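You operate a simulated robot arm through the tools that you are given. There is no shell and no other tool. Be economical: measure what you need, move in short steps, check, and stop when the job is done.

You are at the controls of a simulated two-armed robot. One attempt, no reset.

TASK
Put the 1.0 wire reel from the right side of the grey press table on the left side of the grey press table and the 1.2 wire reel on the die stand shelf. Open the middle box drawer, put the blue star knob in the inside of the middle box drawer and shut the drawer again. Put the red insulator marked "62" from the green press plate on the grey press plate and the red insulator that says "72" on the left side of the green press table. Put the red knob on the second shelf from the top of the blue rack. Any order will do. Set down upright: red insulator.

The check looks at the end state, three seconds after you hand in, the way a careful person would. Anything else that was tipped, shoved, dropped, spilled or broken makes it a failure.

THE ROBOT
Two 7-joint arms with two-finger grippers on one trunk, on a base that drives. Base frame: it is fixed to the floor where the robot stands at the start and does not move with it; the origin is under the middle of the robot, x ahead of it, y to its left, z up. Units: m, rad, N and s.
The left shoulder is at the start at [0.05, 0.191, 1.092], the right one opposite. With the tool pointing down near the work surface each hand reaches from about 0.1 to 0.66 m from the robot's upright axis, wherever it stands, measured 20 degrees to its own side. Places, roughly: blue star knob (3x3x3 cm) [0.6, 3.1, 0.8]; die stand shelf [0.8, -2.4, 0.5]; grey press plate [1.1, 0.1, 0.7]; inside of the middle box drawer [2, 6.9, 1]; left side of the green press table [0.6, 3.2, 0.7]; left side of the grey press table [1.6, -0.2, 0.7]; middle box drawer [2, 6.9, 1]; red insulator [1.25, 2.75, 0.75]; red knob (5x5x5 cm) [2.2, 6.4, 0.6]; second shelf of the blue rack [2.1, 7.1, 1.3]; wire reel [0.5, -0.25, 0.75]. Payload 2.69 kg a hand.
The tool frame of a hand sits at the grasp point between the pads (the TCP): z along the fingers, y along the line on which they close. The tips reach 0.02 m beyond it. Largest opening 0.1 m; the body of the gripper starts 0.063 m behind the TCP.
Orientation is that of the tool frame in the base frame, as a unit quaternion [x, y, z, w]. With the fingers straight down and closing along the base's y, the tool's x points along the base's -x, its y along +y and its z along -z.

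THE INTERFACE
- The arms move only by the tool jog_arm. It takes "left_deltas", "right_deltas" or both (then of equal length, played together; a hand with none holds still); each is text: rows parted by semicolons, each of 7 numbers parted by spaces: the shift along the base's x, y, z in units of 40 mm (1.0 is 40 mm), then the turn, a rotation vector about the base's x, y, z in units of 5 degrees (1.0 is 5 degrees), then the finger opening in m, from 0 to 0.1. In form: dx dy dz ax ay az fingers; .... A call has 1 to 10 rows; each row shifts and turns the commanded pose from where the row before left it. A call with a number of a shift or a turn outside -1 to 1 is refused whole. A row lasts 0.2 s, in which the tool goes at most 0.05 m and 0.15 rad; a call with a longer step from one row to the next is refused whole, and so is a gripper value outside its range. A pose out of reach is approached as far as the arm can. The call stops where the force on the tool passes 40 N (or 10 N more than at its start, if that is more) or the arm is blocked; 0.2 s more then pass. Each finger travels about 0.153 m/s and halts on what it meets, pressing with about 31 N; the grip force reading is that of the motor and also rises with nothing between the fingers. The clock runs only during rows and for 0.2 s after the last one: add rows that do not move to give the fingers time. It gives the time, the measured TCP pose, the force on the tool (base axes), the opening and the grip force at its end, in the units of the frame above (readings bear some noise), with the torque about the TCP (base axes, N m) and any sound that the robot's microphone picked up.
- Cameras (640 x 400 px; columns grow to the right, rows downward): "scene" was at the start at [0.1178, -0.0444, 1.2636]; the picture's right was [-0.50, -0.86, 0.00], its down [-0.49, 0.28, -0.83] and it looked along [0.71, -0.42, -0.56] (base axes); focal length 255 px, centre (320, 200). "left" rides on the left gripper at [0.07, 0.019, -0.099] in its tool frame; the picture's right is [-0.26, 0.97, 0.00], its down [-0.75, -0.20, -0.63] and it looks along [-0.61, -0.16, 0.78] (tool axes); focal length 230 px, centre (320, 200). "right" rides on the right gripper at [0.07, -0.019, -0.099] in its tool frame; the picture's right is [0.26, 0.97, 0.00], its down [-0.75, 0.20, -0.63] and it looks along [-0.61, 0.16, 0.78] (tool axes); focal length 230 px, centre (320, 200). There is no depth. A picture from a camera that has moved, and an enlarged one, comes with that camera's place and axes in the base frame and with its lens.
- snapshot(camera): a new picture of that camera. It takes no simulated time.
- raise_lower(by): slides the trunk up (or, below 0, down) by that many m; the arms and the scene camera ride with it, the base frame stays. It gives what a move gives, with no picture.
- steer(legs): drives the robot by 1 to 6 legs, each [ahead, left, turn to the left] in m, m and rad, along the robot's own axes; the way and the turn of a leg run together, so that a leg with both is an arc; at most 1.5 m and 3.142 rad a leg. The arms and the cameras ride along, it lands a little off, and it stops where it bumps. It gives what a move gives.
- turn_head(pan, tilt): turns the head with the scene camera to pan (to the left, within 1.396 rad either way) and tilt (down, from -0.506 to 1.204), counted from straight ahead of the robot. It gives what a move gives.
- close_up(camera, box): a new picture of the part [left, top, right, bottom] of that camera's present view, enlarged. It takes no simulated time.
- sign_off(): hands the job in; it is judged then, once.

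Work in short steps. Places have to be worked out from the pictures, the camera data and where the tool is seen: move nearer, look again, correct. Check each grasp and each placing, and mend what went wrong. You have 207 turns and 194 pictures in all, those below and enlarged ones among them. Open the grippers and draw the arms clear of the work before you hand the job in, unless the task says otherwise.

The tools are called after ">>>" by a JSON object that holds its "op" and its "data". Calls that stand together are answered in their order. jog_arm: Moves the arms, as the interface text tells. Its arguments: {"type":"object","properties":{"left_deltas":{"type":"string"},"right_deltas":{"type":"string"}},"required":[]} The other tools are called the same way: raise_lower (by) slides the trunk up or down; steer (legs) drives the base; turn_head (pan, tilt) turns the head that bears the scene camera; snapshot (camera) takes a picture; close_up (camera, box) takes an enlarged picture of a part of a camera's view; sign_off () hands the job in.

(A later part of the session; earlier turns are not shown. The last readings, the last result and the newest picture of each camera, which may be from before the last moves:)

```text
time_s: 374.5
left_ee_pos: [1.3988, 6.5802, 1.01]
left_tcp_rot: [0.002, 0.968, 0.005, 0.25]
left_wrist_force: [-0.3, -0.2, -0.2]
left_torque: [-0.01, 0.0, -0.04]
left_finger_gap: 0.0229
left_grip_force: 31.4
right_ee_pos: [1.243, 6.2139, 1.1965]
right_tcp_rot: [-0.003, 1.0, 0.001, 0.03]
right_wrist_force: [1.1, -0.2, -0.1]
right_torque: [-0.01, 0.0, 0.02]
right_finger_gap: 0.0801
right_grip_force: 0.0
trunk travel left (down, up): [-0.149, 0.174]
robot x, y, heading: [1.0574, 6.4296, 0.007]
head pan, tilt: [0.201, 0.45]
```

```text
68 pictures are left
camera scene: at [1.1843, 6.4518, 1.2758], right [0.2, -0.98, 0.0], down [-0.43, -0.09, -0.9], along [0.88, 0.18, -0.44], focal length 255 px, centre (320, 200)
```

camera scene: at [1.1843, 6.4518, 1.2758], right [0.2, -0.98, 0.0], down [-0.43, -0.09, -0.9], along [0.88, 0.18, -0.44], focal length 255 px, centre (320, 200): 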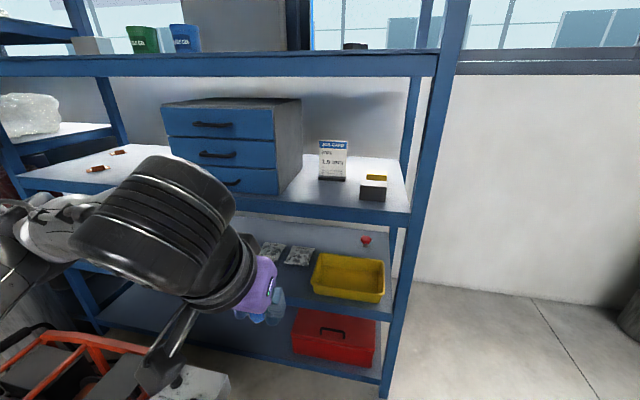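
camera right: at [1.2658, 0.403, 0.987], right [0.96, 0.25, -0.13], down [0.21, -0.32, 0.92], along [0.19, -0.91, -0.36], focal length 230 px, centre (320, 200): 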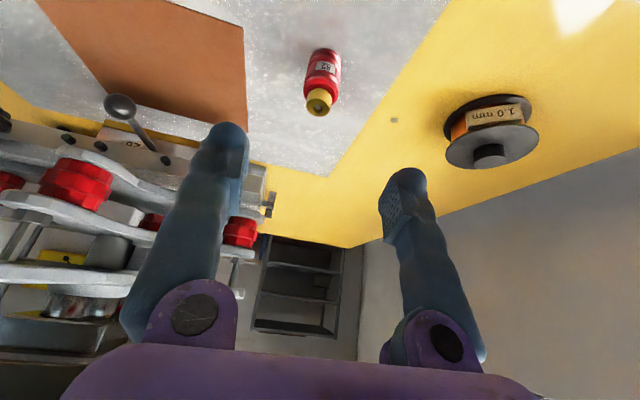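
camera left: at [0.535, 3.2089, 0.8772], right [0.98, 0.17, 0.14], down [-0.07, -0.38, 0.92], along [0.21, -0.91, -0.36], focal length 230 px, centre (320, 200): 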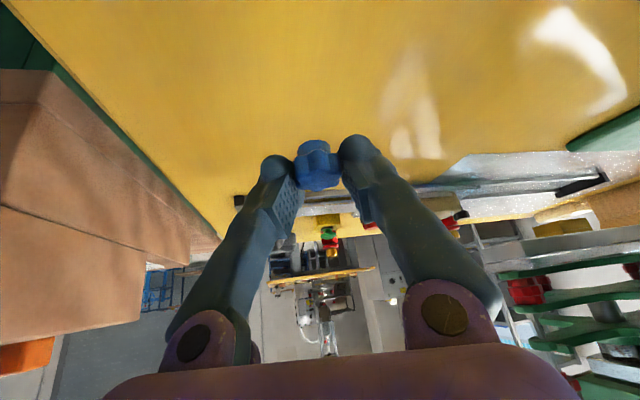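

I drive ahead 0.33 m, keeping the hand outside the rack.

>>> {"op": "steer", "data": {"legs": [[0.33, 0.02, 0]]}}

>>> {"op": "jog_arm", "data": {"left_deltas": "0.9 0 -0.1 0 0 0 0;0.9 0 -0.1 0 0 0 0;0.9 0 -0.2 0 0 0 0;0.9 0 -0.2 0 0 0 0;0.7 0 -0.2 0 0 0 0;0 0 0 0 0 0 0"}}

>>> {"op": "snapshot", "data": {"camera": "scene"}}

>>> {"op": "snapshot", "data": {"camera": "left"}}

```text
time_s: 376.7
left_ee_pos: [1.7242, 6.6008, 1.0086]
left_tcp_rot: [0.002, 0.969, 0.004, 0.249]
left_wrist_force: [0.2, -0.4, 0.1]
left_torque: [0.0, 0.02, 0.01]
left_finger_gap: 0.0227
left_grip_force: 30.6
right_ee_pos: [1.5684, 6.2354, 1.1965]
right_tcp_rot: [-0.003, 1.0, 0.001, 0.031]
right_wrist_force: [0.3, -0.1, -0.3]
right_torque: [0.02, 0.04, 0.0]
right_finger_gap: 0.08
right_grip_force: 0.0
trunk travel left (down, up): [-0.149, 0.174]
robot x, y, heading: [1.3772, 6.4525, 0.005]
head pan, tilt: [0.201, 0.45]
```

```text
time_s: 378.1
left_ee_pos: [1.8963, 6.6007, 0.9786]
left_tcp_rot: [0.002, 0.968, 0.005, 0.25]
left_wrist_force: [0.4, -0.4, -0.4]
left_torque: [0.01, -0.04, 0.01]
left_finger_gap: 0.0232
left_grip_force: 31.0
right_ee_pos: [1.5672, 6.235, 1.1958]
right_tcp_rot: [-0.002, 1.0, 0.001, 0.031]
right_wrist_force: [-0.4, -0.1, 0.0]
right_torque: [0.01, 0.03, 0.01]
right_finger_gap: 0.0802
right_grip_force: 0.1
trunk travel left (down, up): [-0.149, 0.174]
robot x, y, heading: [1.3759, 6.4542, 0.002]
head pan, tilt: [0.201, 0.45]
```

```text
67 pictures are left
camera scene: at [1.5081, 6.4727, 1.2759], right [0.2, -0.98, 0.0], down [-0.43, -0.09, -0.9], along [0.88, 0.18, -0.44], focal length 255 px, centre (320, 200)
```

scene: 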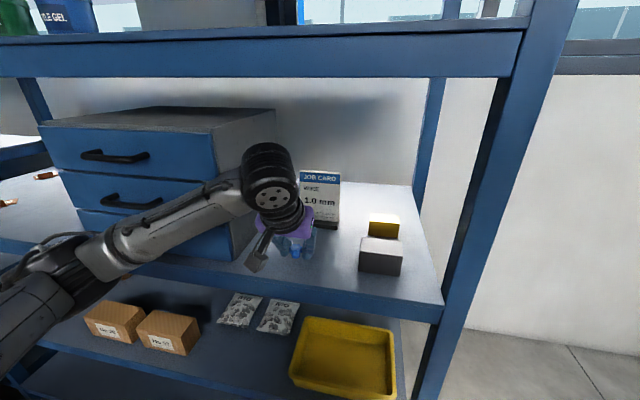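

```text
66 pictures are left
camera left: at [1.7867, 6.6187, 1.0316], right [0.23, 0.96, 0.14], down [0.35, -0.21, 0.91], along [0.91, -0.16, -0.39], focal length 230 px, centre (320, 200)
```

left: 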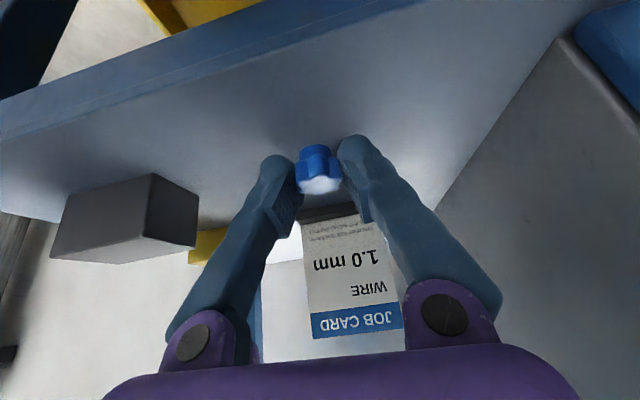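

Good clear spot. I advance 3.5 cm and lower stepwise until contact.

>>> {"op": "jog_arm", "data": {"left_deltas": "0.8 0 -0.4 0 0 0 0;0 0 -0.4 0 0 0 0;0 0 -0.2 0 0 0 0;0 0 -0.15 0 0 0 0;0 0 0 0 0 0 0"}}

```text
time_s: 378.9
left_ee_pos: [1.9305, 6.6003, 0.9517]
left_tcp_rot: [0.0, 0.965, 0.0, 0.262]
left_wrist_force: [-5.0, -0.8, 14.8]
left_torque: [-0.12, 0.08, -0.09]
left_finger_gap: 0.0227
left_grip_force: 31.3
right_ee_pos: [1.5683, 6.2356, 1.1959]
right_tcp_rot: [-0.002, 1.0, 0.001, 0.031]
right_wrist_force: [0.4, 0.1, -0.3]
right_torque: [0.0, 0.06, 0.0]
right_finger_gap: 0.08
right_grip_force: 0.1
trunk travel left (down, up): [-0.149, 0.174]
robot x, y, heading: [1.3778, 6.4543, 0.002]
head pan, tilt: [0.201, 0.45]
stopped in row 4 (left hand): the force on the tool passed its limit at 47 N (the readings are from after the stop); the commanded pose is now the measured one
```

Contact at z≈0.95 (shelf ≈0.927). I relieve, open gently and back out.

>>> {"op": "jog_arm", "data": {"left_deltas": "0 0 0.08 0 0 0 0;0 0 0 0 0 0 0.035;0 0 0 0 0 0 0.06;0 0 0 0 0 0 0.06;-0.4 0 0.6 0 0 0 0.06;-0.6 0 0.6 0 0 0 0.06;-0.9 0 0.1 0 0 0 0.06;0 0 0 0 0 0 0.06"}}

>>> {"op": "snapshot", "data": {"camera": "left"}}

```text
time_s: 380.7
left_ee_pos: [1.8552, 6.5993, 1.0004]
left_tcp_rot: [0.001, 0.966, 0.002, 0.259]
left_wrist_force: [0.0, -0.3, -0.1]
left_torque: [0.04, -0.03, -0.01]
left_finger_gap: 0.0599
left_grip_force: 0.0
right_ee_pos: [1.5684, 6.2345, 1.1957]
right_tcp_rot: [-0.002, 1.0, 0.001, 0.03]
right_wrist_force: [0.1, 0.4, 0.0]
right_torque: [-0.02, 0.02, 0.0]
right_finger_gap: 0.0801
right_grip_force: 0.0
trunk travel left (down, up): [-0.149, 0.174]
robot x, y, heading: [1.3753, 6.4526, 0.002]
head pan, tilt: [0.201, 0.45]
```

```text
65 pictures are left
camera left: at [1.7451, 6.6174, 1.0518], right [0.22, 0.97, 0.13], down [0.33, -0.21, 0.92], along [0.92, -0.16, -0.37], focal length 230 px, centre (320, 200)
```

left: 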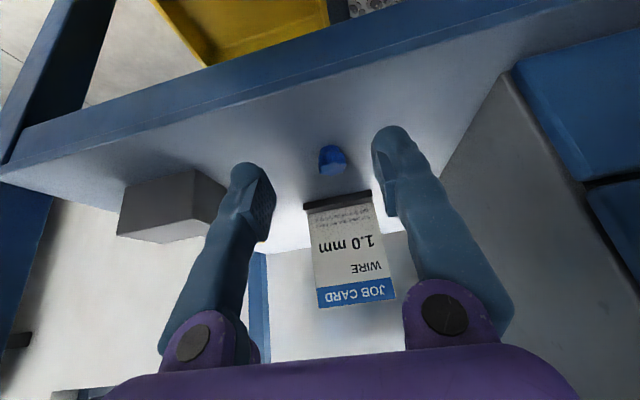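

The blue knob rests at ≈(1.93,6.60). Re-triangulated handle: (1.866,6.917,1.057), box front x≈1.895. I now orient the left hand horizontal, then roll it for a vertical pinch of the handle.

>>> {"op": "jog_arm", "data": {"left_deltas": "-0.5 0.5 0.2 0 -1 0 0.06;-0.5 0.5 0.2 0 -1 0 0.06;-0.5 0.5 0.2 0 -1 0 0.06;-0.5 0.5 0.1 0 -1 0 0.06;-0.5 0.5 0.1 0 -1 0 0.06;-0.3 0.5 0.1 0 -1 0 0.06;-0.3 0.5 0.1 0 -1 0 0.06;-0.2 0.5 0.1 0 -1 0 0.06;0 0.5 0.1 0 -1 0 0.06;0 0.5 0.1 0 -1 0 0.06"}}

>>> {"op": "jog_arm", "data": {"left_deltas": "0 0 0 -1 -0.5 0 0.06;0 0 0 -1 -0.5 0 0.06;0 0 0 -1 0 0 0.06;0 0 0 -1 0 0 0.06;0 0 0 -1 0 0 0.06;0 0 0 -1 0 0 0.06;0 0 0 -1 0 0 0.06;0 0 0 -1 0 0 0.06;0 0 0 -1 0 0 0.06;0 0 0 0 0 0 0.06"}}

>>> {"op": "snapshot", "data": {"camera": "scene"}}

```text
time_s: 382.9
left_ee_pos: [1.8483, 6.7979, 1.103]
left_tcp_rot: [0.0, 0.766, 0.002, 0.643]
left_wrist_force: [0.1, -1.1, 1.1]
left_torque: [0.03, 0.0, 0.01]
left_finger_gap: 0.0597
left_grip_force: 0.0
left hand out of reach, approached as far as the arm can: row 4, 5, 6, 7, 8, 9
right_ee_pos: [1.5692, 6.2345, 1.1957]
right_tcp_rot: [-0.002, 1.0, 0.001, 0.031]
right_wrist_force: [0.0, -0.3, 0.0]
right_torque: [0.0, -0.01, 0.04]
right_finger_gap: 0.08
right_grip_force: 0.0
trunk travel left (down, up): [-0.149, 0.174]
robot x, y, heading: [1.3775, 6.4504, 0.005]
head pan, tilt: [0.201, 0.45]
```

```text
time_s: 385.1
left_ee_pos: [1.8515, 6.7992, 1.1021]
left_tcp_rot: [-0.256, 0.68, -0.284, 0.625]
left_wrist_force: [0.7, -0.5, 0.5]
left_torque: [0.0, 0.0, -0.03]
left_finger_gap: 0.06
left_grip_force: 0.1
left hand out of reach, approached as far as the arm can: row 2
right_ee_pos: [1.5681, 6.2357, 1.1966]
right_tcp_rot: [-0.001, 1.0, 0.001, 0.031]
right_wrist_force: [0.0, -0.4, 0.8]
right_torque: [0.01, 0.01, 0.0]
right_finger_gap: 0.08
right_grip_force: 0.0
trunk travel left (down, up): [-0.149, 0.174]
robot x, y, heading: [1.3818, 6.4538, -0.0]
head pan, tilt: [0.201, 0.45]
```

```text
64 pictures are left
camera scene: at [1.5083, 6.4728, 1.2759], right [0.2, -0.98, 0.0], down [-0.43, -0.09, -0.9], along [0.88, 0.18, -0.44], focal length 255 px, centre (320, 200)
```

scene: 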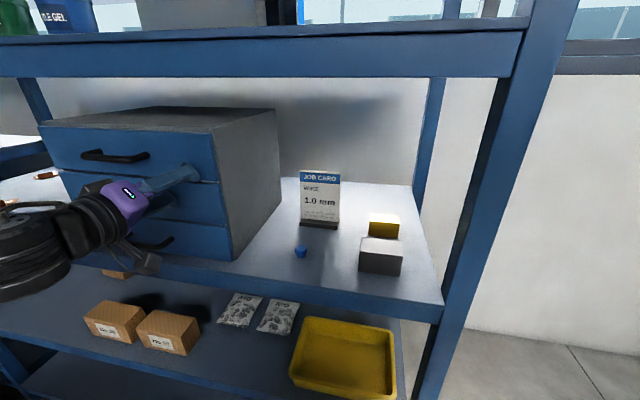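

The hand can't retract further toward the body, so I back the base 0.12 m for clearance and finish the roll.

>>> {"op": "steer", "data": {"legs": [[-0.13, 0, 0]]}}

>>> {"op": "jog_arm", "data": {"left_deltas": "0 0.2 -0.1 -1 0 0 0.06;0 0.2 -0.1 -1 0 0 0.06;0 0.2 -0.1 -1 0 0 0.06;0 0.2 -0.1 -1 0 0 0.06;0 0.2 -0.1 -1 0 0 0.06;0 0.2 -0.1 -1 0 0 0.06;0 0.2 -0.1 -1 0 0 0.06;0 0.2 -0.1 -1 0 0 0.06;0 0.2 -0.1 -1 0 0 0.06;0 0 0 0 0 0 0.06"}}

>>> {"op": "snapshot", "data": {"camera": "left"}}

>>> {"op": "snapshot", "data": {"camera": "scene"}}

```text
time_s: 386.4
left_ee_pos: [1.7213, 6.7994, 1.1034]
left_tcp_rot: [-0.257, 0.68, -0.281, 0.626]
left_wrist_force: [-1.2, -0.1, 0.1]
left_torque: [-0.02, 0.0, -0.02]
left_finger_gap: 0.0601
left_grip_force: 0.1
right_ee_pos: [1.4396, 6.2353, 1.1961]
right_tcp_rot: [-0.002, 1.0, 0.001, 0.03]
right_wrist_force: [-0.7, 0.7, 0.1]
right_torque: [-0.02, -0.06, -0.05]
right_finger_gap: 0.0801
right_grip_force: 0.1
trunk travel left (down, up): [-0.149, 0.174]
robot x, y, heading: [1.2439, 6.4555, 0.002]
head pan, tilt: [0.201, 0.45]
```

```text
time_s: 388.6
left_ee_pos: [1.7207, 6.8705, 1.0655]
left_tcp_rot: [-0.477, 0.521, -0.521, 0.479]
left_wrist_force: [-0.4, -1.2, 0.3]
left_torque: [0.03, 0.04, 0.03]
left_finger_gap: 0.0599
left_grip_force: 0.0
right_ee_pos: [1.4406, 6.2349, 1.1952]
right_tcp_rot: [-0.002, 1.0, 0.001, 0.031]
right_wrist_force: [0.2, -0.5, 0.0]
right_torque: [0.01, -0.04, 0.02]
right_finger_gap: 0.0801
right_grip_force: 0.1
trunk travel left (down, up): [-0.149, 0.174]
robot x, y, heading: [1.2503, 6.4577, 0.008]
head pan, tilt: [0.201, 0.45]
```

```text
63 pictures are left
camera left: at [1.6168, 6.8093, 1.0469], right [0.02, 0.26, -0.97], down [-0.56, 0.8, 0.2], along [0.83, 0.54, 0.17], focal length 230 px, centre (320, 200)
```

left: 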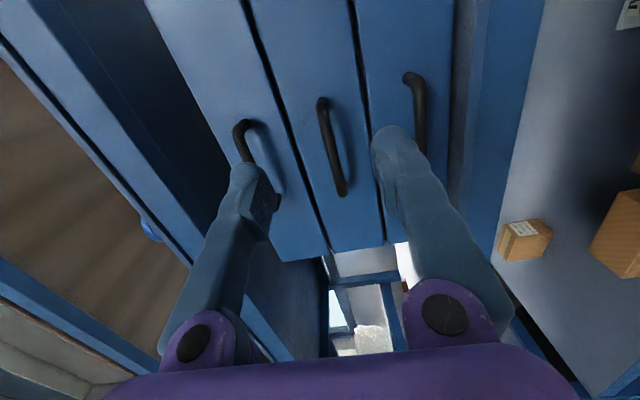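

```text
62 pictures are left
camera scene: at [1.3794, 6.4723, 1.2759], right [0.2, -0.98, 0.0], down [-0.43, -0.09, -0.9], along [0.88, 0.18, -0.44], focal length 255 px, centre (320, 200)
```

scene: 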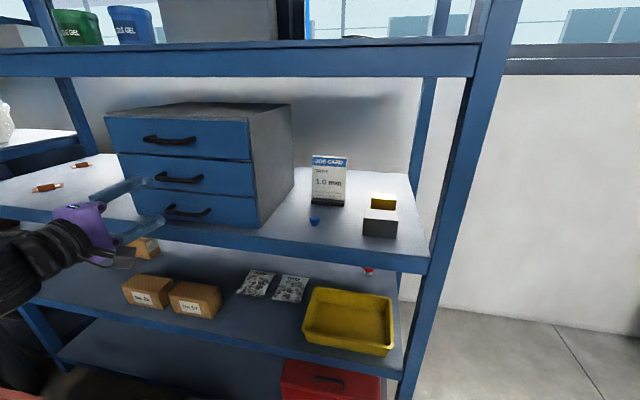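

Roll succeeded. Handle triangulates to (1.858,6.903,1.062). I move forward to straddle it, stopping short for a look.

>>> {"op": "jog_arm", "data": {"left_deltas": "0.6 0.27 0 0 0 0 0.06;0.6 0.27 0 0 0 0 0.06;0.6 0.27 0 0 0 0 0.06;0.6 0 0 0 0 0 0.06;0 0 0 0 0 0 0.06"}}

>>> {"op": "snapshot", "data": {"camera": "left"}}

```text
time_s: 389.8
left_ee_pos: [1.8001, 6.9106, 1.0753]
left_tcp_rot: [-0.476, 0.522, -0.52, 0.479]
left_wrist_force: [-0.3, -0.8, 0.0]
left_torque: [0.02, 0.01, -0.02]
left_finger_gap: 0.0601
left_grip_force: 0.0
left hand out of reach, approached as far as the arm can: row 4
right_ee_pos: [1.4402, 6.2343, 1.1956]
right_tcp_rot: [-0.002, 1.0, 0.001, 0.031]
right_wrist_force: [0.2, 0.6, 0.4]
right_torque: [-0.01, 0.0, 0.01]
right_finger_gap: 0.08
right_grip_force: 0.0
trunk travel left (down, up): [-0.149, 0.174]
robot x, y, heading: [1.249, 6.4546, 0.008]
head pan, tilt: [0.201, 0.45]
```

```text
61 pictures are left
camera left: at [1.696, 6.8492, 1.0571], right [0.02, 0.26, -0.97], down [-0.56, 0.8, 0.2], along [0.83, 0.54, 0.16], focal length 230 px, centre (320, 200)
```

left: 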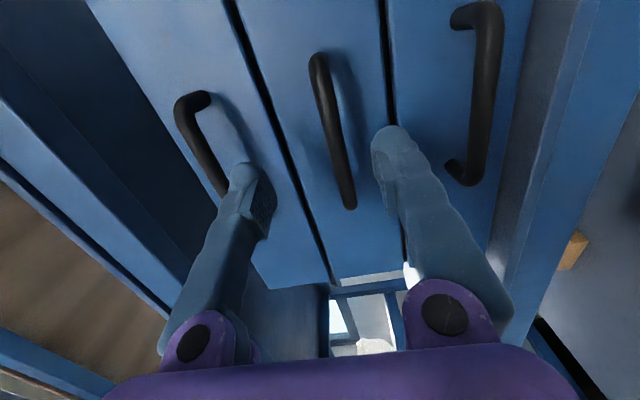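

Well aligned; arm is at its limit, so I lower 1 cm and let the base bring it forward 5 cm.

>>> {"op": "jog_arm", "data": {"left_deltas": "0 0 -0.25 0 0 0 0.06;0 0 0 0 0 0 0.06"}}

>>> {"op": "steer", "data": {"legs": [[0.052, 0, 0]]}}

>>> {"op": "snapshot", "data": {"camera": "left"}}

```text
time_s: 390.4
left_ee_pos: [1.7958, 6.9111, 1.0682]
left_tcp_rot: [-0.477, 0.523, -0.521, 0.478]
left_wrist_force: [-0.8, -0.2, 0.1]
left_torque: [0.03, 0.0, 0.01]
left_finger_gap: 0.0601
left_grip_force: 0.0
left hand out of reach, approached as far as the arm can: row 1
right_ee_pos: [1.4394, 6.2341, 1.1963]
right_tcp_rot: [-0.003, 1.0, 0.001, 0.031]
right_wrist_force: [0.9, 0.1, 0.7]
right_torque: [-0.01, 0.02, 0.0]
right_finger_gap: 0.08
right_grip_force: 0.1
trunk travel left (down, up): [-0.149, 0.174]
robot x, y, heading: [1.2428, 6.4498, 0.005]
head pan, tilt: [0.201, 0.45]
```

```text
time_s: 391.3
left_ee_pos: [1.849, 6.9135, 1.0677]
left_tcp_rot: [-0.478, 0.522, -0.52, 0.479]
left_wrist_force: [0.5, -0.4, 0.5]
left_torque: [-0.01, -0.01, -0.02]
left_finger_gap: 0.06
left_grip_force: 0.1
right_ee_pos: [1.4917, 6.2354, 1.1962]
right_tcp_rot: [-0.003, 1.0, 0.0, 0.031]
right_wrist_force: [-0.2, 0.1, 0.2]
right_torque: [0.0, 0.03, 0.03]
right_finger_gap: 0.08
right_grip_force: 0.0
trunk travel left (down, up): [-0.149, 0.174]
robot x, y, heading: [1.3016, 6.4545, 0.004]
head pan, tilt: [0.201, 0.45]
```

```text
60 pictures are left
camera left: at [1.7446, 6.8514, 1.0494], right [0.02, 0.26, -0.97], down [-0.56, 0.8, 0.2], along [0.83, 0.54, 0.16], focal length 230 px, centre (320, 200)
```

left: 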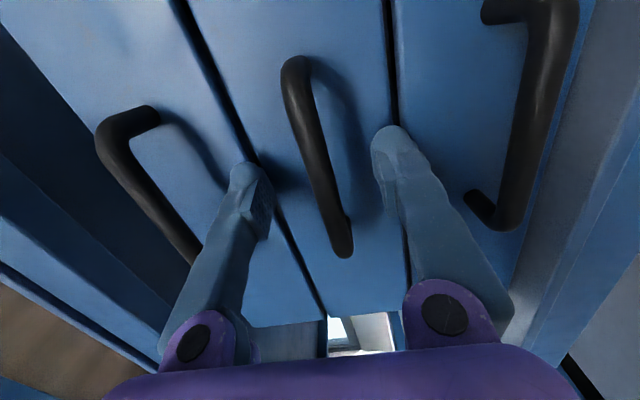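

The bar lies between the fingers. I close on it.

>>> {"op": "jog_arm", "data": {"left_deltas": "0 0 0 0 0 0 0.04;0 0 0 0 0 0 0.02;0 0 0 0 0 0 0.005;0 0 0 0 0 0 0.005;0 0 0 0 0 0 0.005"}}

>>> {"op": "snapshot", "data": {"camera": "left"}}

```text
time_s: 392.5
left_ee_pos: [1.85, 6.913, 1.0695]
left_tcp_rot: [-0.477, 0.523, -0.52, 0.479]
left_wrist_force: [0.2, -0.9, -5.2]
left_torque: [0.04, -0.01, 0.01]
left_finger_gap: 0.0076
left_grip_force: 2.0
right_ee_pos: [1.492, 6.2353, 1.1966]
right_tcp_rot: [-0.003, 1.0, 0.001, 0.03]
right_wrist_force: [0.1, -0.5, 0.3]
right_torque: [0.01, 0.0, -0.01]
right_finger_gap: 0.08
right_grip_force: 0.0
trunk travel left (down, up): [-0.149, 0.174]
robot x, y, heading: [1.2983, 6.4556, 0.009]
head pan, tilt: [0.201, 0.45]
```

```text
59 pictures are left
camera left: at [1.7443, 6.8514, 1.0491], right [0.02, 0.26, -0.97], down [-0.56, 0.8, 0.2], along [0.83, 0.54, 0.16], focal length 230 px, centre (320, 200)
```

left: 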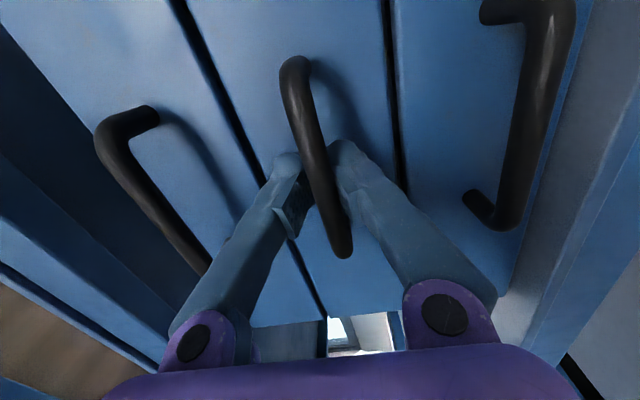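

Gripping; I tighten and pull by driving back 6 cm first.

>>> {"op": "jog_arm", "data": {"left_deltas": "0 0 0 0 0 0 0;0 0 0 0 0 0 0;0 0 0 0 0 0 0"}}

>>> {"op": "steer", "data": {"legs": [[-0.06, 0, 0]]}}

>>> {"op": "snapshot", "data": {"camera": "left"}}

```text
time_s: 393.3
left_ee_pos: [1.8489, 6.913, 1.0651]
left_tcp_rot: [-0.479, 0.523, -0.519, 0.477]
left_wrist_force: [0.1, -4.8, -21.3]
left_torque: [0.12, -0.17, 0.07]
left_finger_gap: 0.0
left_grip_force: 29.7
right_ee_pos: [1.4932, 6.2351, 1.1966]
right_tcp_rot: [-0.003, 1.0, 0.001, 0.03]
right_wrist_force: [-0.3, -0.1, -0.5]
right_torque: [-0.01, 0.01, -0.01]
right_finger_gap: 0.0802
right_grip_force: 0.0
trunk travel left (down, up): [-0.149, 0.174]
robot x, y, heading: [1.3012, 6.4487, 0.001]
head pan, tilt: [0.201, 0.45]
```

```text
time_s: 394.3
left_ee_pos: [1.791, 6.912, 1.0665]
left_tcp_rot: [-0.479, 0.523, -0.52, 0.477]
left_wrist_force: [1.7, -2.3, -21.3]
left_torque: [0.14, -0.2, 0.11]
left_finger_gap: 0.0
left_grip_force: 29.7
right_ee_pos: [1.4341, 6.2363, 1.1967]
right_tcp_rot: [-0.002, 1.0, 0.001, 0.029]
right_wrist_force: [-0.6, 0.3, -0.6]
right_torque: [0.02, -0.05, 0.03]
right_finger_gap: 0.0798
right_grip_force: 0.0
trunk travel left (down, up): [-0.149, 0.174]
robot x, y, heading: [1.2422, 6.454, 0.004]
head pan, tilt: [0.201, 0.45]
```

```text
58 pictures are left
camera left: at [1.6862, 6.8524, 1.0472], right [0.02, 0.26, -0.97], down [-0.56, 0.8, 0.2], along [0.83, 0.54, 0.16], focal length 230 px, centre (320, 200)
```

left: 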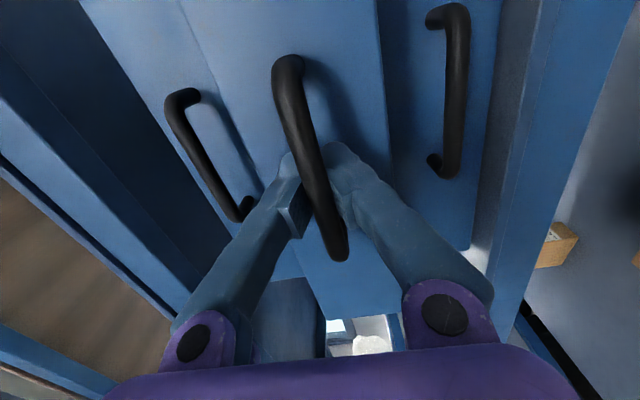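

The middle drawer is coming out (fingers hooked behind the bar). I pull another 10 cm.

>>> {"op": "steer", "data": {"legs": [[-0.1, 0, 0]]}}

>>> {"op": "snapshot", "data": {"camera": "left"}}

>>> {"op": "turn_head", "data": {"pan": 0.5, "tilt": 0.4}}

>>> {"op": "snapshot", "data": {"camera": "scene"}}

```text
time_s: 395.4
left_ee_pos: [1.691, 6.9134, 1.0659]
left_tcp_rot: [-0.479, 0.522, -0.518, 0.479]
left_wrist_force: [1.1, -0.6, -11.7]
left_torque: [0.12, -0.18, 0.11]
left_finger_gap: 0.0003
left_grip_force: 29.6
right_ee_pos: [1.3331, 6.2357, 1.1966]
right_tcp_rot: [-0.002, 1.0, 0.001, 0.03]
right_wrist_force: [-0.2, -0.4, 0.1]
right_torque: [0.01, -0.04, -0.01]
right_finger_gap: 0.08
right_grip_force: 0.1
trunk travel left (down, up): [-0.149, 0.174]
robot x, y, heading: [1.1381, 6.4526, 0.005]
head pan, tilt: [0.201, 0.45]
```

```text
57 pictures are left
camera left: at [1.586, 6.8519, 1.0473], right [0.02, 0.26, -0.97], down [-0.56, 0.8, 0.21], along [0.83, 0.54, 0.16], focal length 230 px, centre (320, 200)
```

left: 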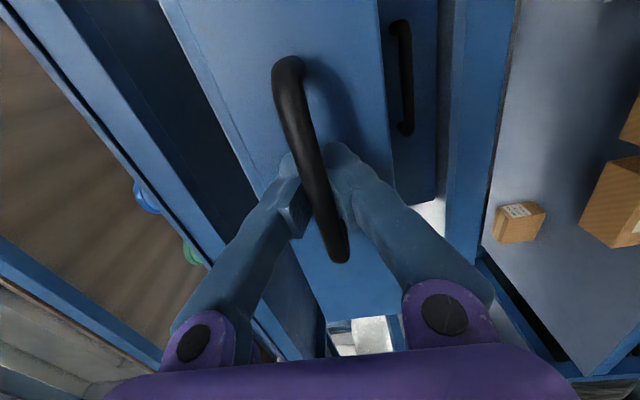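

```text
time_s: 396.2
left_ee_pos: [1.6902, 6.913, 1.0655]
left_tcp_rot: [-0.48, 0.523, -0.518, 0.477]
left_wrist_force: [-1.4, 0.5, -5.2]
left_torque: [0.06, -0.08, -0.02]
left_finger_gap: 0.0
left_grip_force: 29.6
right_ee_pos: [1.334, 6.2349, 1.1966]
right_tcp_rot: [-0.003, 1.0, 0.0, 0.03]
right_wrist_force: [-1.1, -1.0, 0.4]
right_torque: [-0.01, -0.01, 0.0]
right_finger_gap: 0.0801
right_grip_force: 0.0
trunk travel left (down, up): [-0.149, 0.174]
robot x, y, heading: [1.1402, 6.4486, 0.005]
head pan, tilt: [0.499, 0.4]
```

```text
56 pictures are left
camera scene: at [1.2641, 6.4982, 1.2804], right [0.48, -0.88, 0.0], down [-0.34, -0.19, -0.92], along [0.81, 0.44, -0.39], focal length 255 px, centre (320, 200)
```

scene: 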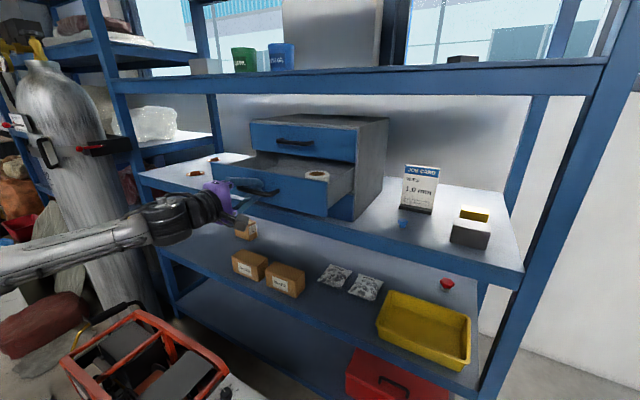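

The drawer is ~16 cm open with room inside. I open the fingers and back straight off the handle.

>>> {"op": "jog_arm", "data": {"left_deltas": "0 0 0 0 0 0 0.03;0 0 0 0 0 0 0.06;0 0 0 0 0 0 0.06;0 0 0 0 0 0 0.06"}}

>>> {"op": "steer", "data": {"legs": [[-0.1, 0, 0]]}}

>>> {"op": "snapshot", "data": {"camera": "left"}}

>>> {"op": "close_up", "data": {"camera": "scene", "box": [160, 80, 460, 280]}}

```text
time_s: 397.2
left_ee_pos: [1.69, 6.9138, 1.0665]
left_tcp_rot: [-0.479, 0.523, -0.519, 0.477]
left_wrist_force: [-0.4, 0.0, 0.0]
left_torque: [0.03, 0.0, 0.04]
left_finger_gap: 0.0599
left_grip_force: 0.1
right_ee_pos: [1.3332, 6.2344, 1.1968]
right_tcp_rot: [-0.002, 1.0, 0.002, 0.031]
right_wrist_force: [0.2, 0.0, -0.5]
right_torque: [-0.01, 0.01, -0.02]
right_finger_gap: 0.0801
right_grip_force: 0.0
trunk travel left (down, up): [-0.149, 0.174]
robot x, y, heading: [1.1418, 6.452, -0.0]
head pan, tilt: [0.499, 0.4]
```

```text
time_s: 398.4
left_ee_pos: [1.5873, 6.912, 1.0656]
left_tcp_rot: [-0.478, 0.522, -0.52, 0.478]
left_wrist_force: [-0.7, -1.1, -0.1]
left_torque: [-0.03, -0.01, 0.02]
left_finger_gap: 0.0599
left_grip_force: 0.0
right_ee_pos: [1.2291, 6.2343, 1.1964]
right_tcp_rot: [-0.003, 1.0, 0.001, 0.03]
right_wrist_force: [-0.3, 0.2, 0.7]
right_torque: [0.0, -0.01, -0.02]
right_finger_gap: 0.0801
right_grip_force: 0.1
trunk travel left (down, up): [-0.149, 0.174]
robot x, y, heading: [1.0383, 6.4522, 0.006]
head pan, tilt: [0.499, 0.4]
```

```text
55 pictures are left
camera left: at [1.4824, 6.8503, 1.0484], right [0.02, 0.26, -0.97], down [-0.56, 0.8, 0.2], along [0.83, 0.54, 0.16], focal length 230 px, centre (320, 200)
```

left: 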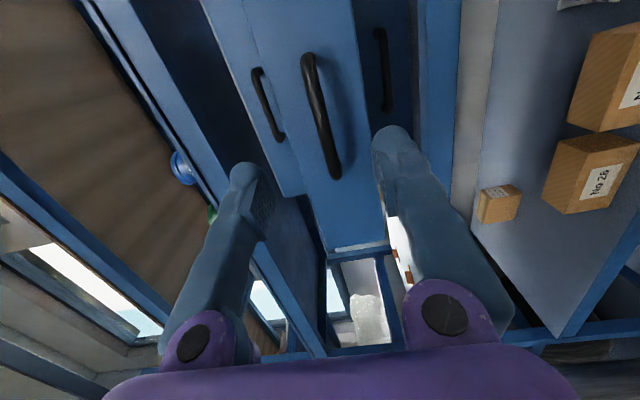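

```text
2.00 times, centred on (310, 180) of scene
camera zoom: at [1.16, 6.4972, 1.2807], right [0.48, -0.88, 0.0], down [-0.34, -0.19, -0.92], along [0.81, 0.44, -0.39], focal length 511 px, centre (340, 240)
```

zoom: 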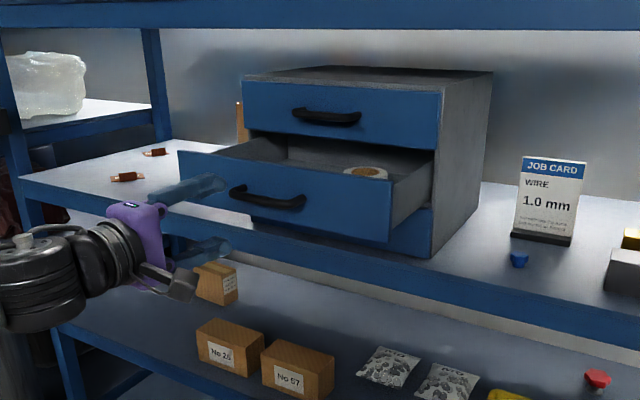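

Drawer stays open; inside there's room left of a tape ring. I roll the left hand back to fetch the blue knob.

>>> {"op": "jog_arm", "data": {"left_deltas": "0 -0.6 0 1 0 0 0.06;0 -0.6 0 1 0 0 0.06;0 -0.6 0 1 0 0 0.06;0 -0.6 0 1 0 0 0.06;0 -0.6 0 1 0 0 0.06;0 -0.6 0 1 0 0 0.06;0 -0.6 0 1 0 0 0.06;0 -0.6 0 1 0 0 0.06;0 -0.6 0 1 0 0 0.06;0 -0.6 0 1 0 0 0.06"}}

>>> {"op": "jog_arm", "data": {"left_deltas": "0 -0.2 0 1 0 0 0.06;0 -0.2 0 1 0 0 0.06;0 -0.2 0 1 0 0 0.06;0 -0.2 0 1 0 0 0.06;0 0 0 1 0 0 0.06;0 0 0 1 0 0 0.06;0 0 0 1 0 0 0.06;0 0 0 1 0 0 0.06;0 0 0 0 1 0 0.06;0 0 0 0 1 0 0.06"}}

>>> {"op": "jog_arm", "data": {"left_deltas": "0 0 0 0 1 0 0.06;0 0 0 0 1 0 0.06;0 0 0 0 1 0 0.06;0 0 0 0 1 0 0.06;0 0 0 0 1 0 0.06;0 0 0 0 1 0 0.06;0 0 0 0 1 0 0.06;0 0 0 0 1 0 0.06;0 0 0 0 1 0 0.06;0 0 0 0 0 0 0.06"}}

>>> {"op": "snapshot", "data": {"camera": "left"}}

```text
time_s: 400.6
left_ee_pos: [1.5857, 6.6729, 1.0685]
left_tcp_rot: [-0.232, 0.694, -0.248, 0.635]
left_wrist_force: [-0.4, 0.9, 0.6]
left_torque: [0.01, 0.01, -0.01]
left_finger_gap: 0.0599
left_grip_force: 0.1
left hand out of reach, approached as far as the arm can: row 2
right_ee_pos: [1.2319, 6.2338, 1.1964]
right_tcp_rot: [-0.002, 1.0, 0.002, 0.03]
right_wrist_force: [-1.0, 0.1, -0.2]
right_torque: [0.03, 0.01, -0.03]
right_finger_gap: 0.0802
right_grip_force: 0.0
trunk travel left (down, up): [-0.149, 0.174]
robot x, y, heading: [1.0377, 6.4517, 0.007]
head pan, tilt: [0.499, 0.4]
```

```text
time_s: 402.8
left_ee_pos: [1.5858, 6.641, 1.0659]
left_tcp_rot: [0.0, 0.794, 0.003, 0.608]
left_wrist_force: [-0.7, -0.9, -0.5]
left_torque: [0.01, -0.01, 0.02]
left_finger_gap: 0.0599
left_grip_force: 0.1
right_ee_pos: [1.2303, 6.2333, 1.197]
right_tcp_rot: [-0.003, 1.0, 0.001, 0.03]
right_wrist_force: [0.0, 1.0, -0.1]
right_torque: [-0.03, -0.02, 0.0]
right_finger_gap: 0.0799
right_grip_force: 0.1
trunk travel left (down, up): [-0.149, 0.174]
robot x, y, heading: [1.0352, 6.4545, 0.011]
head pan, tilt: [0.499, 0.4]
```

```text
time_s: 405.0
left_ee_pos: [1.5857, 6.6408, 1.0678]
left_tcp_rot: [0.0, 0.966, 0.003, 0.259]
left_wrist_force: [0.8, -0.7, 0.3]
left_torque: [0.0, 0.02, -0.04]
left_finger_gap: 0.0599
left_grip_force: 0.1
right_ee_pos: [1.23, 6.2335, 1.1966]
right_tcp_rot: [-0.002, 1.0, 0.0, 0.031]
right_wrist_force: [-0.2, -0.1, -0.1]
right_torque: [0.0, -0.02, -0.02]
right_finger_gap: 0.0799
right_grip_force: 0.2
trunk travel left (down, up): [-0.149, 0.174]
robot x, y, heading: [1.0392, 6.4496, 0.01]
head pan, tilt: [0.499, 0.4]
```

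```text
53 pictures are left
camera left: at [1.4754, 6.659, 1.1194], right [0.22, 0.97, 0.13], down [0.33, -0.21, 0.92], along [0.92, -0.16, -0.37], focal length 230 px, centre (320, 200)
```

left: 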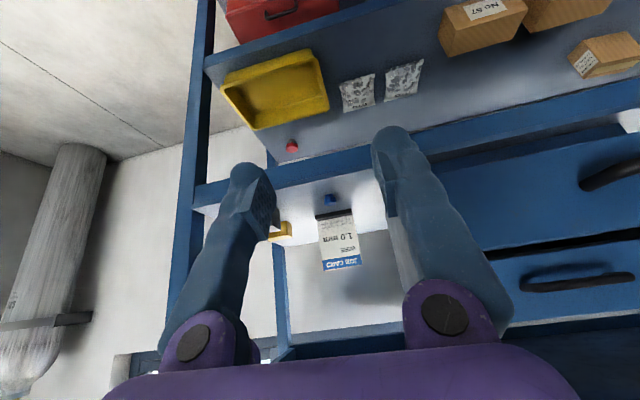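

I drive ahead 0.21 and right 0.05, keeping the arm away from the open drawer, then look.

>>> {"op": "steer", "data": {"legs": [[0.0, -0.06, -0.01], [0.21, 0, 0]]}}

>>> {"op": "snapshot", "data": {"camera": "left"}}

>>> {"op": "snapshot", "data": {"camera": "scene"}}

```text
time_s: 407.4
left_ee_pos: [1.7926, 6.5787, 1.0694]
left_tcp_rot: [0.003, 0.966, 0.002, 0.26]
left_wrist_force: [0.1, 0.3, 0.0]
left_torque: [-0.01, 0.03, -0.02]
left_finger_gap: 0.06
left_grip_force: 0.1
right_ee_pos: [1.4353, 6.1729, 1.1967]
right_tcp_rot: [0.0, 1.0, 0.002, 0.029]
right_wrist_force: [0.9, 0.4, 0.3]
right_torque: [0.02, 0.03, 0.01]
right_finger_gap: 0.08
right_grip_force: 0.0
trunk travel left (down, up): [-0.149, 0.174]
robot x, y, heading: [1.2471, 6.3907, 0.001]
head pan, tilt: [0.499, 0.4]
```

```text
52 pictures are left
camera left: at [1.6822, 6.5967, 1.119], right [0.23, 0.96, 0.13], down [0.33, -0.21, 0.92], along [0.92, -0.16, -0.37], focal length 230 px, centre (320, 200)
```

left: 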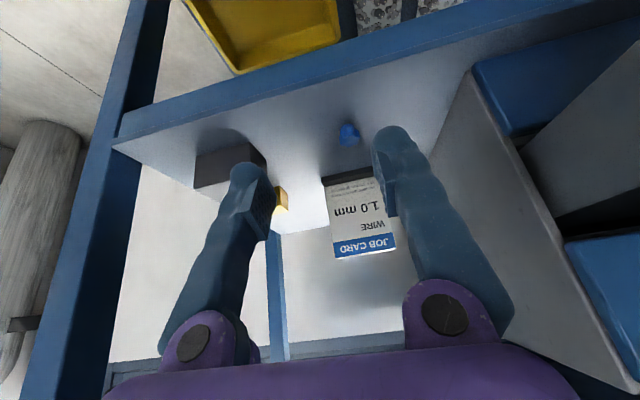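

```text
51 pictures are left
camera scene: at [1.3671, 6.4367, 1.2804], right [0.48, -0.88, 0.0], down [-0.34, -0.19, -0.92], along [0.81, 0.44, -0.39], focal length 255 px, centre (320, 200)
```

scene: 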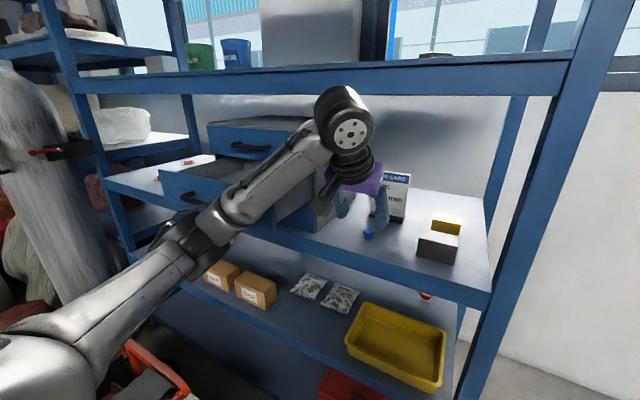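

Knob confirmed at (1.932,6.603). I approach with the left hand.

>>> {"op": "jog_arm", "data": {"left_deltas": "0.8 0.15 -0.5 0 0 0 0.06;0.8 0.15 -0.5 0 0 0 0.06;0.8 0.15 -0.5 0 0 0 0.06;0.3 0.1 -0.6 0 0 0 0.06;0 0 0 0 0 0 0.06"}}

>>> {"op": "snapshot", "data": {"camera": "left"}}

```text
time_s: 408.6
left_ee_pos: [1.9018, 6.6007, 0.9857]
left_tcp_rot: [0.003, 0.966, 0.002, 0.26]
left_wrist_force: [0.3, 0.1, 0.0]
left_torque: [-0.04, -0.01, -0.02]
left_finger_gap: 0.06
left_grip_force: 0.1
right_ee_pos: [1.4334, 6.1738, 1.1974]
right_tcp_rot: [0.0, 1.0, 0.0, 0.03]
right_wrist_force: [-0.7, 0.1, -0.3]
right_torque: [-0.02, 0.0, 0.03]
right_finger_gap: 0.0797
right_grip_force: 0.0
trunk travel left (down, up): [-0.149, 0.174]
robot x, y, heading: [1.2443, 6.3909, 0.002]
head pan, tilt: [0.499, 0.4]
```

```text
50 pictures are left
camera left: at [1.7907, 6.619, 1.0371], right [0.23, 0.96, 0.14], down [0.33, -0.21, 0.92], along [0.92, -0.17, -0.37], focal length 230 px, centre (320, 200)
```

left: 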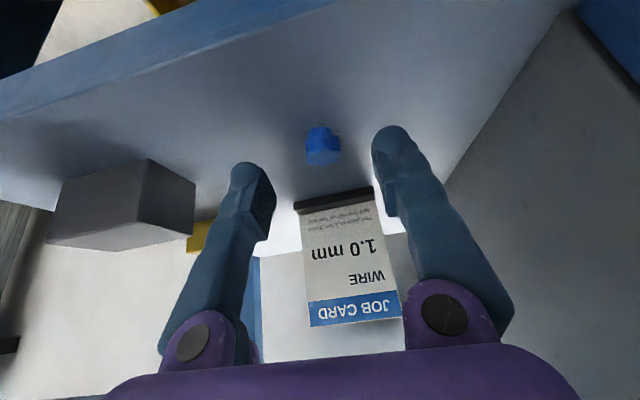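

Aligned. Final 3 cm and close.

>>> {"op": "jog_arm", "data": {"left_deltas": "0.35 0 -0.4 0 0 0 0.06;0.35 0 -0.4 0 0 0 0.06;0 0 0 0 0 0 0.06;0 0 0 0 0 0 0.03;0 0 0 0 0 0 0.01;0 0 0 0 0 0 0.01;0 0 0 0 0 0 0.01"}}

>>> {"op": "snapshot", "data": {"camera": "left"}}

```text
time_s: 410.2
left_ee_pos: [1.9262, 6.6007, 0.9527]
left_tcp_rot: [0.003, 0.966, 0.002, 0.26]
left_wrist_force: [-0.2, 0.1, -0.6]
left_torque: [0.0, -0.02, 0.03]
left_finger_gap: 0.0231
left_grip_force: 31.0
right_ee_pos: [1.4335, 6.1726, 1.1966]
right_tcp_rot: [0.0, 1.0, 0.001, 0.03]
right_wrist_force: [-0.1, 0.1, -0.3]
right_torque: [0.02, -0.01, -0.02]
right_finger_gap: 0.0799
right_grip_force: 0.0
trunk travel left (down, up): [-0.149, 0.174]
robot x, y, heading: [1.2425, 6.3939, 0.005]
head pan, tilt: [0.499, 0.4]
```

```text
49 pictures are left
camera left: at [1.8176, 6.6187, 1.0034], right [0.23, 0.96, 0.14], down [0.33, -0.21, 0.92], along [0.92, -0.16, -0.37], focal length 230 px, centre (320, 200)
```

left: 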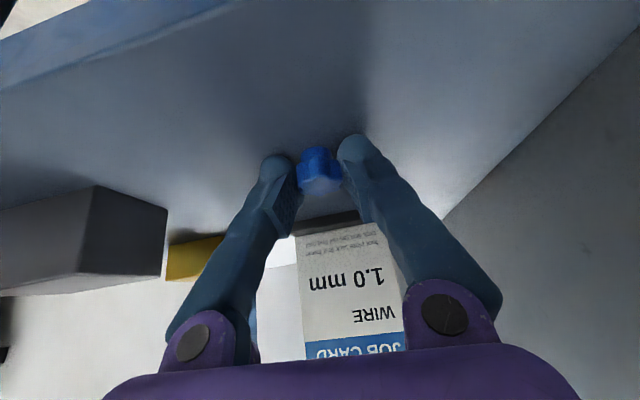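

Gripped again. I lift it slightly, back the base out, then raise and shift the hand toward the drawer's line.

>>> {"op": "jog_arm", "data": {"left_deltas": "0 0 0.4 0 0 0 0;0 0 0.5 0 0 0 0;-0.3 0 0.6 0 0 0 0;0 0 0 0 0 0 0"}}

>>> {"op": "steer", "data": {"legs": [[-0.28, 0, 0]]}}

>>> {"op": "jog_arm", "data": {"left_deltas": "-0.4 0.6 0.5 0 0 0 0;-0.4 0.6 0.5 0 0 0 0;-0.4 0.6 0.5 0 0 0 0;-0.4 0.6 0.5 0 0 0 0;-0.4 0.6 0.5 0 0 0 0;-0.4 0.6 0.5 0 0 0 0;-0.4 0.6 0.5 0 0 0 0;-0.3 0.6 0.5 0 0 0 0;0 0 0 0 0 0 0"}}

>>> {"op": "snapshot", "data": {"camera": "left"}}

```text
time_s: 411.2
left_ee_pos: [1.9171, 6.6004, 1.013]
left_tcp_rot: [0.003, 0.966, 0.002, 0.26]
left_wrist_force: [0.3, -0.4, -0.3]
left_torque: [-0.04, 0.0, 0.03]
left_finger_gap: 0.0229
left_grip_force: 31.5
right_ee_pos: [1.4339, 6.1733, 1.1965]
right_tcp_rot: [0.0, 1.0, 0.002, 0.03]
right_wrist_force: [0.2, -0.5, 0.3]
right_torque: [0.02, 0.01, 0.04]
right_finger_gap: 0.0801
right_grip_force: 0.1
trunk travel left (down, up): [-0.149, 0.174]
robot x, y, heading: [1.2478, 6.3924, -0.001]
head pan, tilt: [0.499, 0.4]
```

```text
time_s: 413.2
left_ee_pos: [1.6373, 6.5988, 1.0119]
left_tcp_rot: [0.004, 0.966, 0.002, 0.26]
left_wrist_force: [-0.4, -0.5, 0.0]
left_torque: [0.01, -0.01, 0.01]
left_finger_gap: 0.0229
left_grip_force: 30.5
right_ee_pos: [1.1534, 6.1737, 1.1963]
right_tcp_rot: [0.001, 1.0, 0.002, 0.031]
right_wrist_force: [0.2, -0.1, 0.5]
right_torque: [0.01, -0.01, 0.03]
right_finger_gap: 0.0799
right_grip_force: 0.0
trunk travel left (down, up): [-0.149, 0.174]
robot x, y, heading: [0.9641, 6.395, -0.006]
head pan, tilt: [0.499, 0.4]
```

```text
time_s: 415.2
left_ee_pos: [1.5136, 6.7885, 1.1724]
left_tcp_rot: [0.004, 0.966, 0.002, 0.26]
left_wrist_force: [-0.9, -0.2, -0.1]
left_torque: [-0.01, 0.02, -0.02]
left_finger_gap: 0.0228
left_grip_force: 30.9
right_ee_pos: [1.1558, 6.1729, 1.1967]
right_tcp_rot: [0.001, 1.0, 0.0, 0.031]
right_wrist_force: [-0.8, -0.3, -0.3]
right_torque: [-0.02, 0.03, 0.02]
right_finger_gap: 0.0801
right_grip_force: 0.2
trunk travel left (down, up): [-0.149, 0.174]
robot x, y, heading: [0.9683, 6.393, -0.004]
head pan, tilt: [0.499, 0.4]
```

```text
48 pictures are left
camera left: at [1.404, 6.8073, 1.2233], right [0.23, 0.96, 0.13], down [0.33, -0.21, 0.92], along [0.91, -0.17, -0.37], focal length 230 px, centre (320, 200)
```

left: 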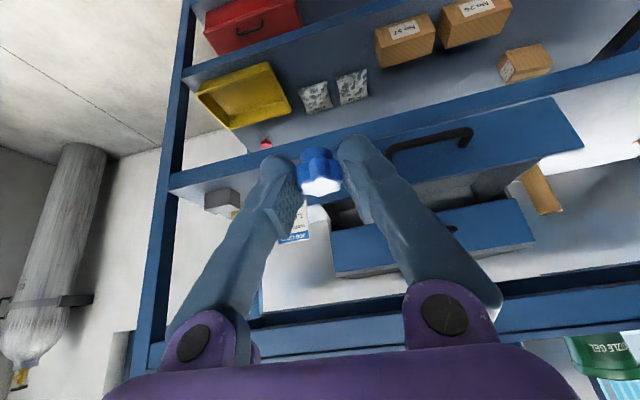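

I shift left 0.13 and drive ahead 0.29 to bring the knob over the open drawer.

>>> {"op": "steer", "data": {"legs": [[0, 0.13, 0.004], [0.27, 0, 0]]}}

>>> {"op": "snapshot", "data": {"camera": "left"}}

>>> {"op": "turn_head", "data": {"pan": 0.6, "tilt": 0.3}}

>>> {"op": "snapshot", "data": {"camera": "scene"}}

```text
time_s: 418.4
left_ee_pos: [1.7472, 6.9262, 1.1714]
left_tcp_rot: [-0.003, 0.966, 0.005, 0.259]
left_wrist_force: [-0.2, -0.8, 0.0]
left_torque: [-0.03, 0.0, -0.02]
left_finger_gap: 0.0228
left_grip_force: 31.3
right_ee_pos: [1.3981, 6.3062, 1.1965]
right_tcp_rot: [-0.006, 1.0, 0.001, 0.03]
right_wrist_force: [-0.8, 0.0, -0.1]
right_torque: [-0.01, -0.02, 0.03]
right_finger_gap: 0.0802
right_grip_force: 0.1
trunk travel left (down, up): [-0.149, 0.174]
robot x, y, heading: [1.207, 6.5246, 0.012]
head pan, tilt: [0.499, 0.4]
stopped in leg 2: the robot was blocked; the commanded pose is now the measured one
```

```text
47 pictures are left
camera left: at [1.6373, 6.9439, 1.2232], right [0.21, 0.97, 0.14], down [0.34, -0.2, 0.92], along [0.92, -0.15, -0.37], focal length 230 px, centre (320, 200)
```

left: 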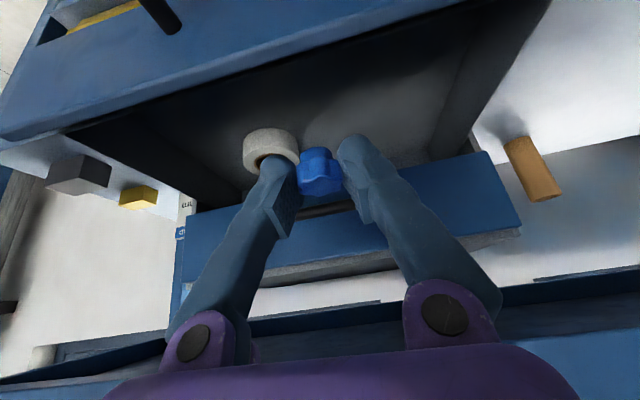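

```text
time_s: 419.1
left_ee_pos: [1.7478, 6.9272, 1.1718]
left_tcp_rot: [-0.003, 0.966, 0.004, 0.259]
left_wrist_force: [0.8, 0.1, 0.0]
left_torque: [-0.01, -0.02, 0.0]
left_finger_gap: 0.0227
left_grip_force: 30.9
right_ee_pos: [1.3985, 6.3053, 1.1967]
right_tcp_rot: [-0.006, 1.0, 0.002, 0.03]
right_wrist_force: [-0.1, 0.7, 0.1]
right_torque: [0.03, 0.02, 0.04]
right_finger_gap: 0.0802
right_grip_force: 0.1
trunk travel left (down, up): [-0.149, 0.174]
robot x, y, heading: [1.2062, 6.522, 0.015]
head pan, tilt: [0.6, 0.3]
```

```text
46 pictures are left
camera scene: at [1.3226, 6.5772, 1.2897], right [0.57, -0.82, 0.0], down [-0.24, -0.17, -0.96], along [0.78, 0.55, -0.3], focal length 255 px, centre (320, 200)
```

scene: 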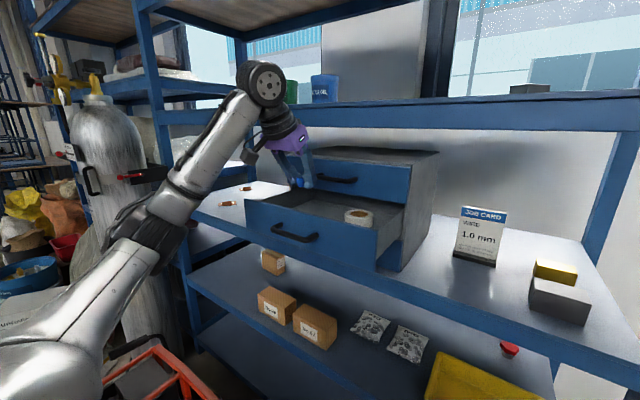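

Base got blocked (probably the generator frame), so I won't push further. The knob must go ~6 cm further in; I use the arm: forward and then down into the drawer at (1.805,6.945).

>>> {"op": "jog_arm", "data": {"left_deltas": "0.75 0.25 0 0 0 0 0;0.75 0.25 -0.1 0 0 0 0;0 0 -0.5 0 0 0 0;0 0 0 0 0 0 0"}}

>>> {"op": "snapshot", "data": {"camera": "left"}}

>>> {"op": "close_up", "data": {"camera": "scene", "box": [200, 60, 440, 280]}}

```text
time_s: 420.1
left_ee_pos: [1.8062, 6.9479, 1.1481]
left_tcp_rot: [-0.003, 0.966, 0.004, 0.26]
left_wrist_force: [0.3, -0.4, -0.7]
left_torque: [-0.01, -0.01, 0.0]
left_finger_gap: 0.0228
left_grip_force: 30.7
right_ee_pos: [1.3998, 6.3056, 1.1961]
right_tcp_rot: [-0.006, 1.0, 0.001, 0.03]
right_wrist_force: [0.1, -0.5, -0.8]
right_torque: [0.02, 0.0, -0.01]
right_finger_gap: 0.0797
right_grip_force: 0.1
trunk travel left (down, up): [-0.149, 0.174]
robot x, y, heading: [1.2034, 6.5191, 0.015]
head pan, tilt: [0.6, 0.3]
```

```text
45 pictures are left
camera left: at [1.6963, 6.9637, 1.1991], right [0.21, 0.97, 0.14], down [0.34, -0.2, 0.92], along [0.92, -0.15, -0.37], focal length 230 px, centre (320, 200)
```

left: 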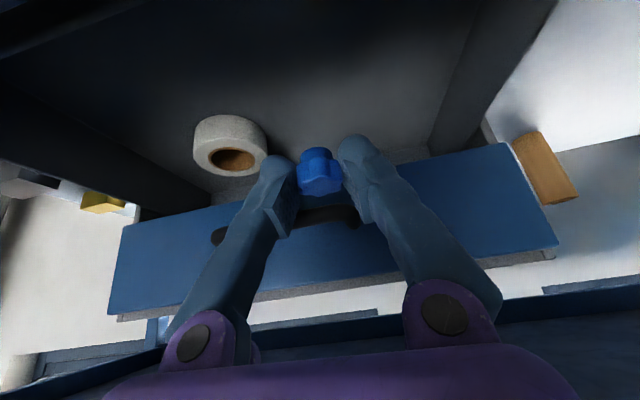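

```text
1.82 times, centred on (320, 170) of scene
camera zoom: at [1.3223, 6.577, 1.2898], right [0.58, -0.82, 0.0], down [-0.24, -0.17, -0.96], along [0.78, 0.55, -0.3], focal length 464 px, centre (320, 254)
```

zoom: 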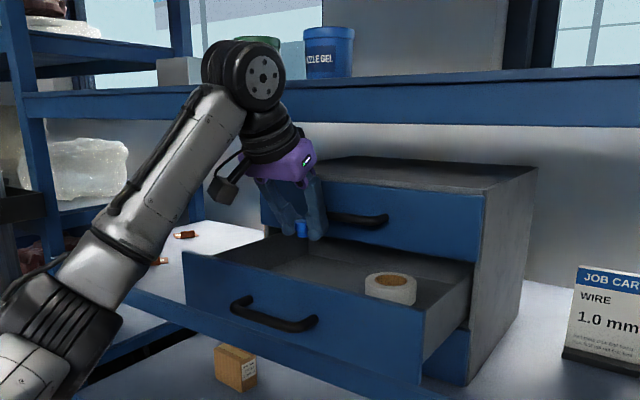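

The knob is inside the drawer outline. I lower it with care and release.

>>> {"op": "jog_arm", "data": {"left_deltas": "0 0 -0.5 0 0 0 0;0 0 -0.5 0 0 0 0;0 0 -0.4 0 0 0 0;0 0 -0.2 0 0 0 0;0 0 0 0 0 0 0"}}

>>> {"op": "snapshot", "data": {"camera": "left"}}

```text
time_s: 421.2
left_ee_pos: [1.8082, 6.9467, 1.0819]
left_tcp_rot: [-0.004, 0.965, 0.004, 0.261]
left_wrist_force: [-0.2, 0.1, -0.9]
left_torque: [-0.02, -0.01, 0.0]
left_finger_gap: 0.0226
left_grip_force: 31.0
right_ee_pos: [1.3986, 6.3062, 1.1968]
right_tcp_rot: [-0.007, 1.0, 0.002, 0.03]
right_wrist_force: [0.4, 0.2, -0.7]
right_torque: [0.03, -0.02, 0.0]
right_finger_gap: 0.0801
right_grip_force: 0.1
trunk travel left (down, up): [-0.149, 0.174]
robot x, y, heading: [1.2063, 6.5217, 0.017]
head pan, tilt: [0.6, 0.3]
```

```text
43 pictures are left
camera left: at [1.6973, 6.964, 1.1338], right [0.21, 0.97, 0.14], down [0.34, -0.2, 0.92], along [0.92, -0.15, -0.37], focal length 230 px, centre (320, 200)
```

left: 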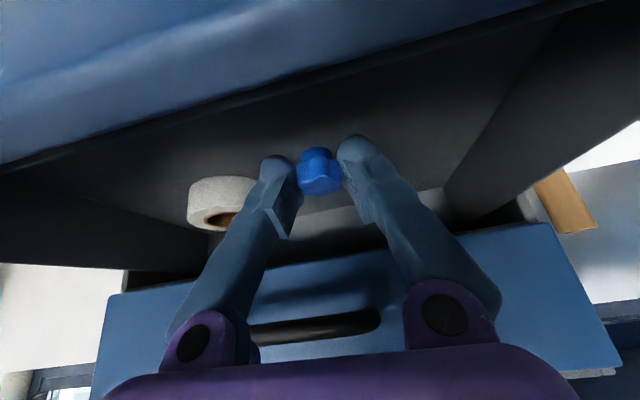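

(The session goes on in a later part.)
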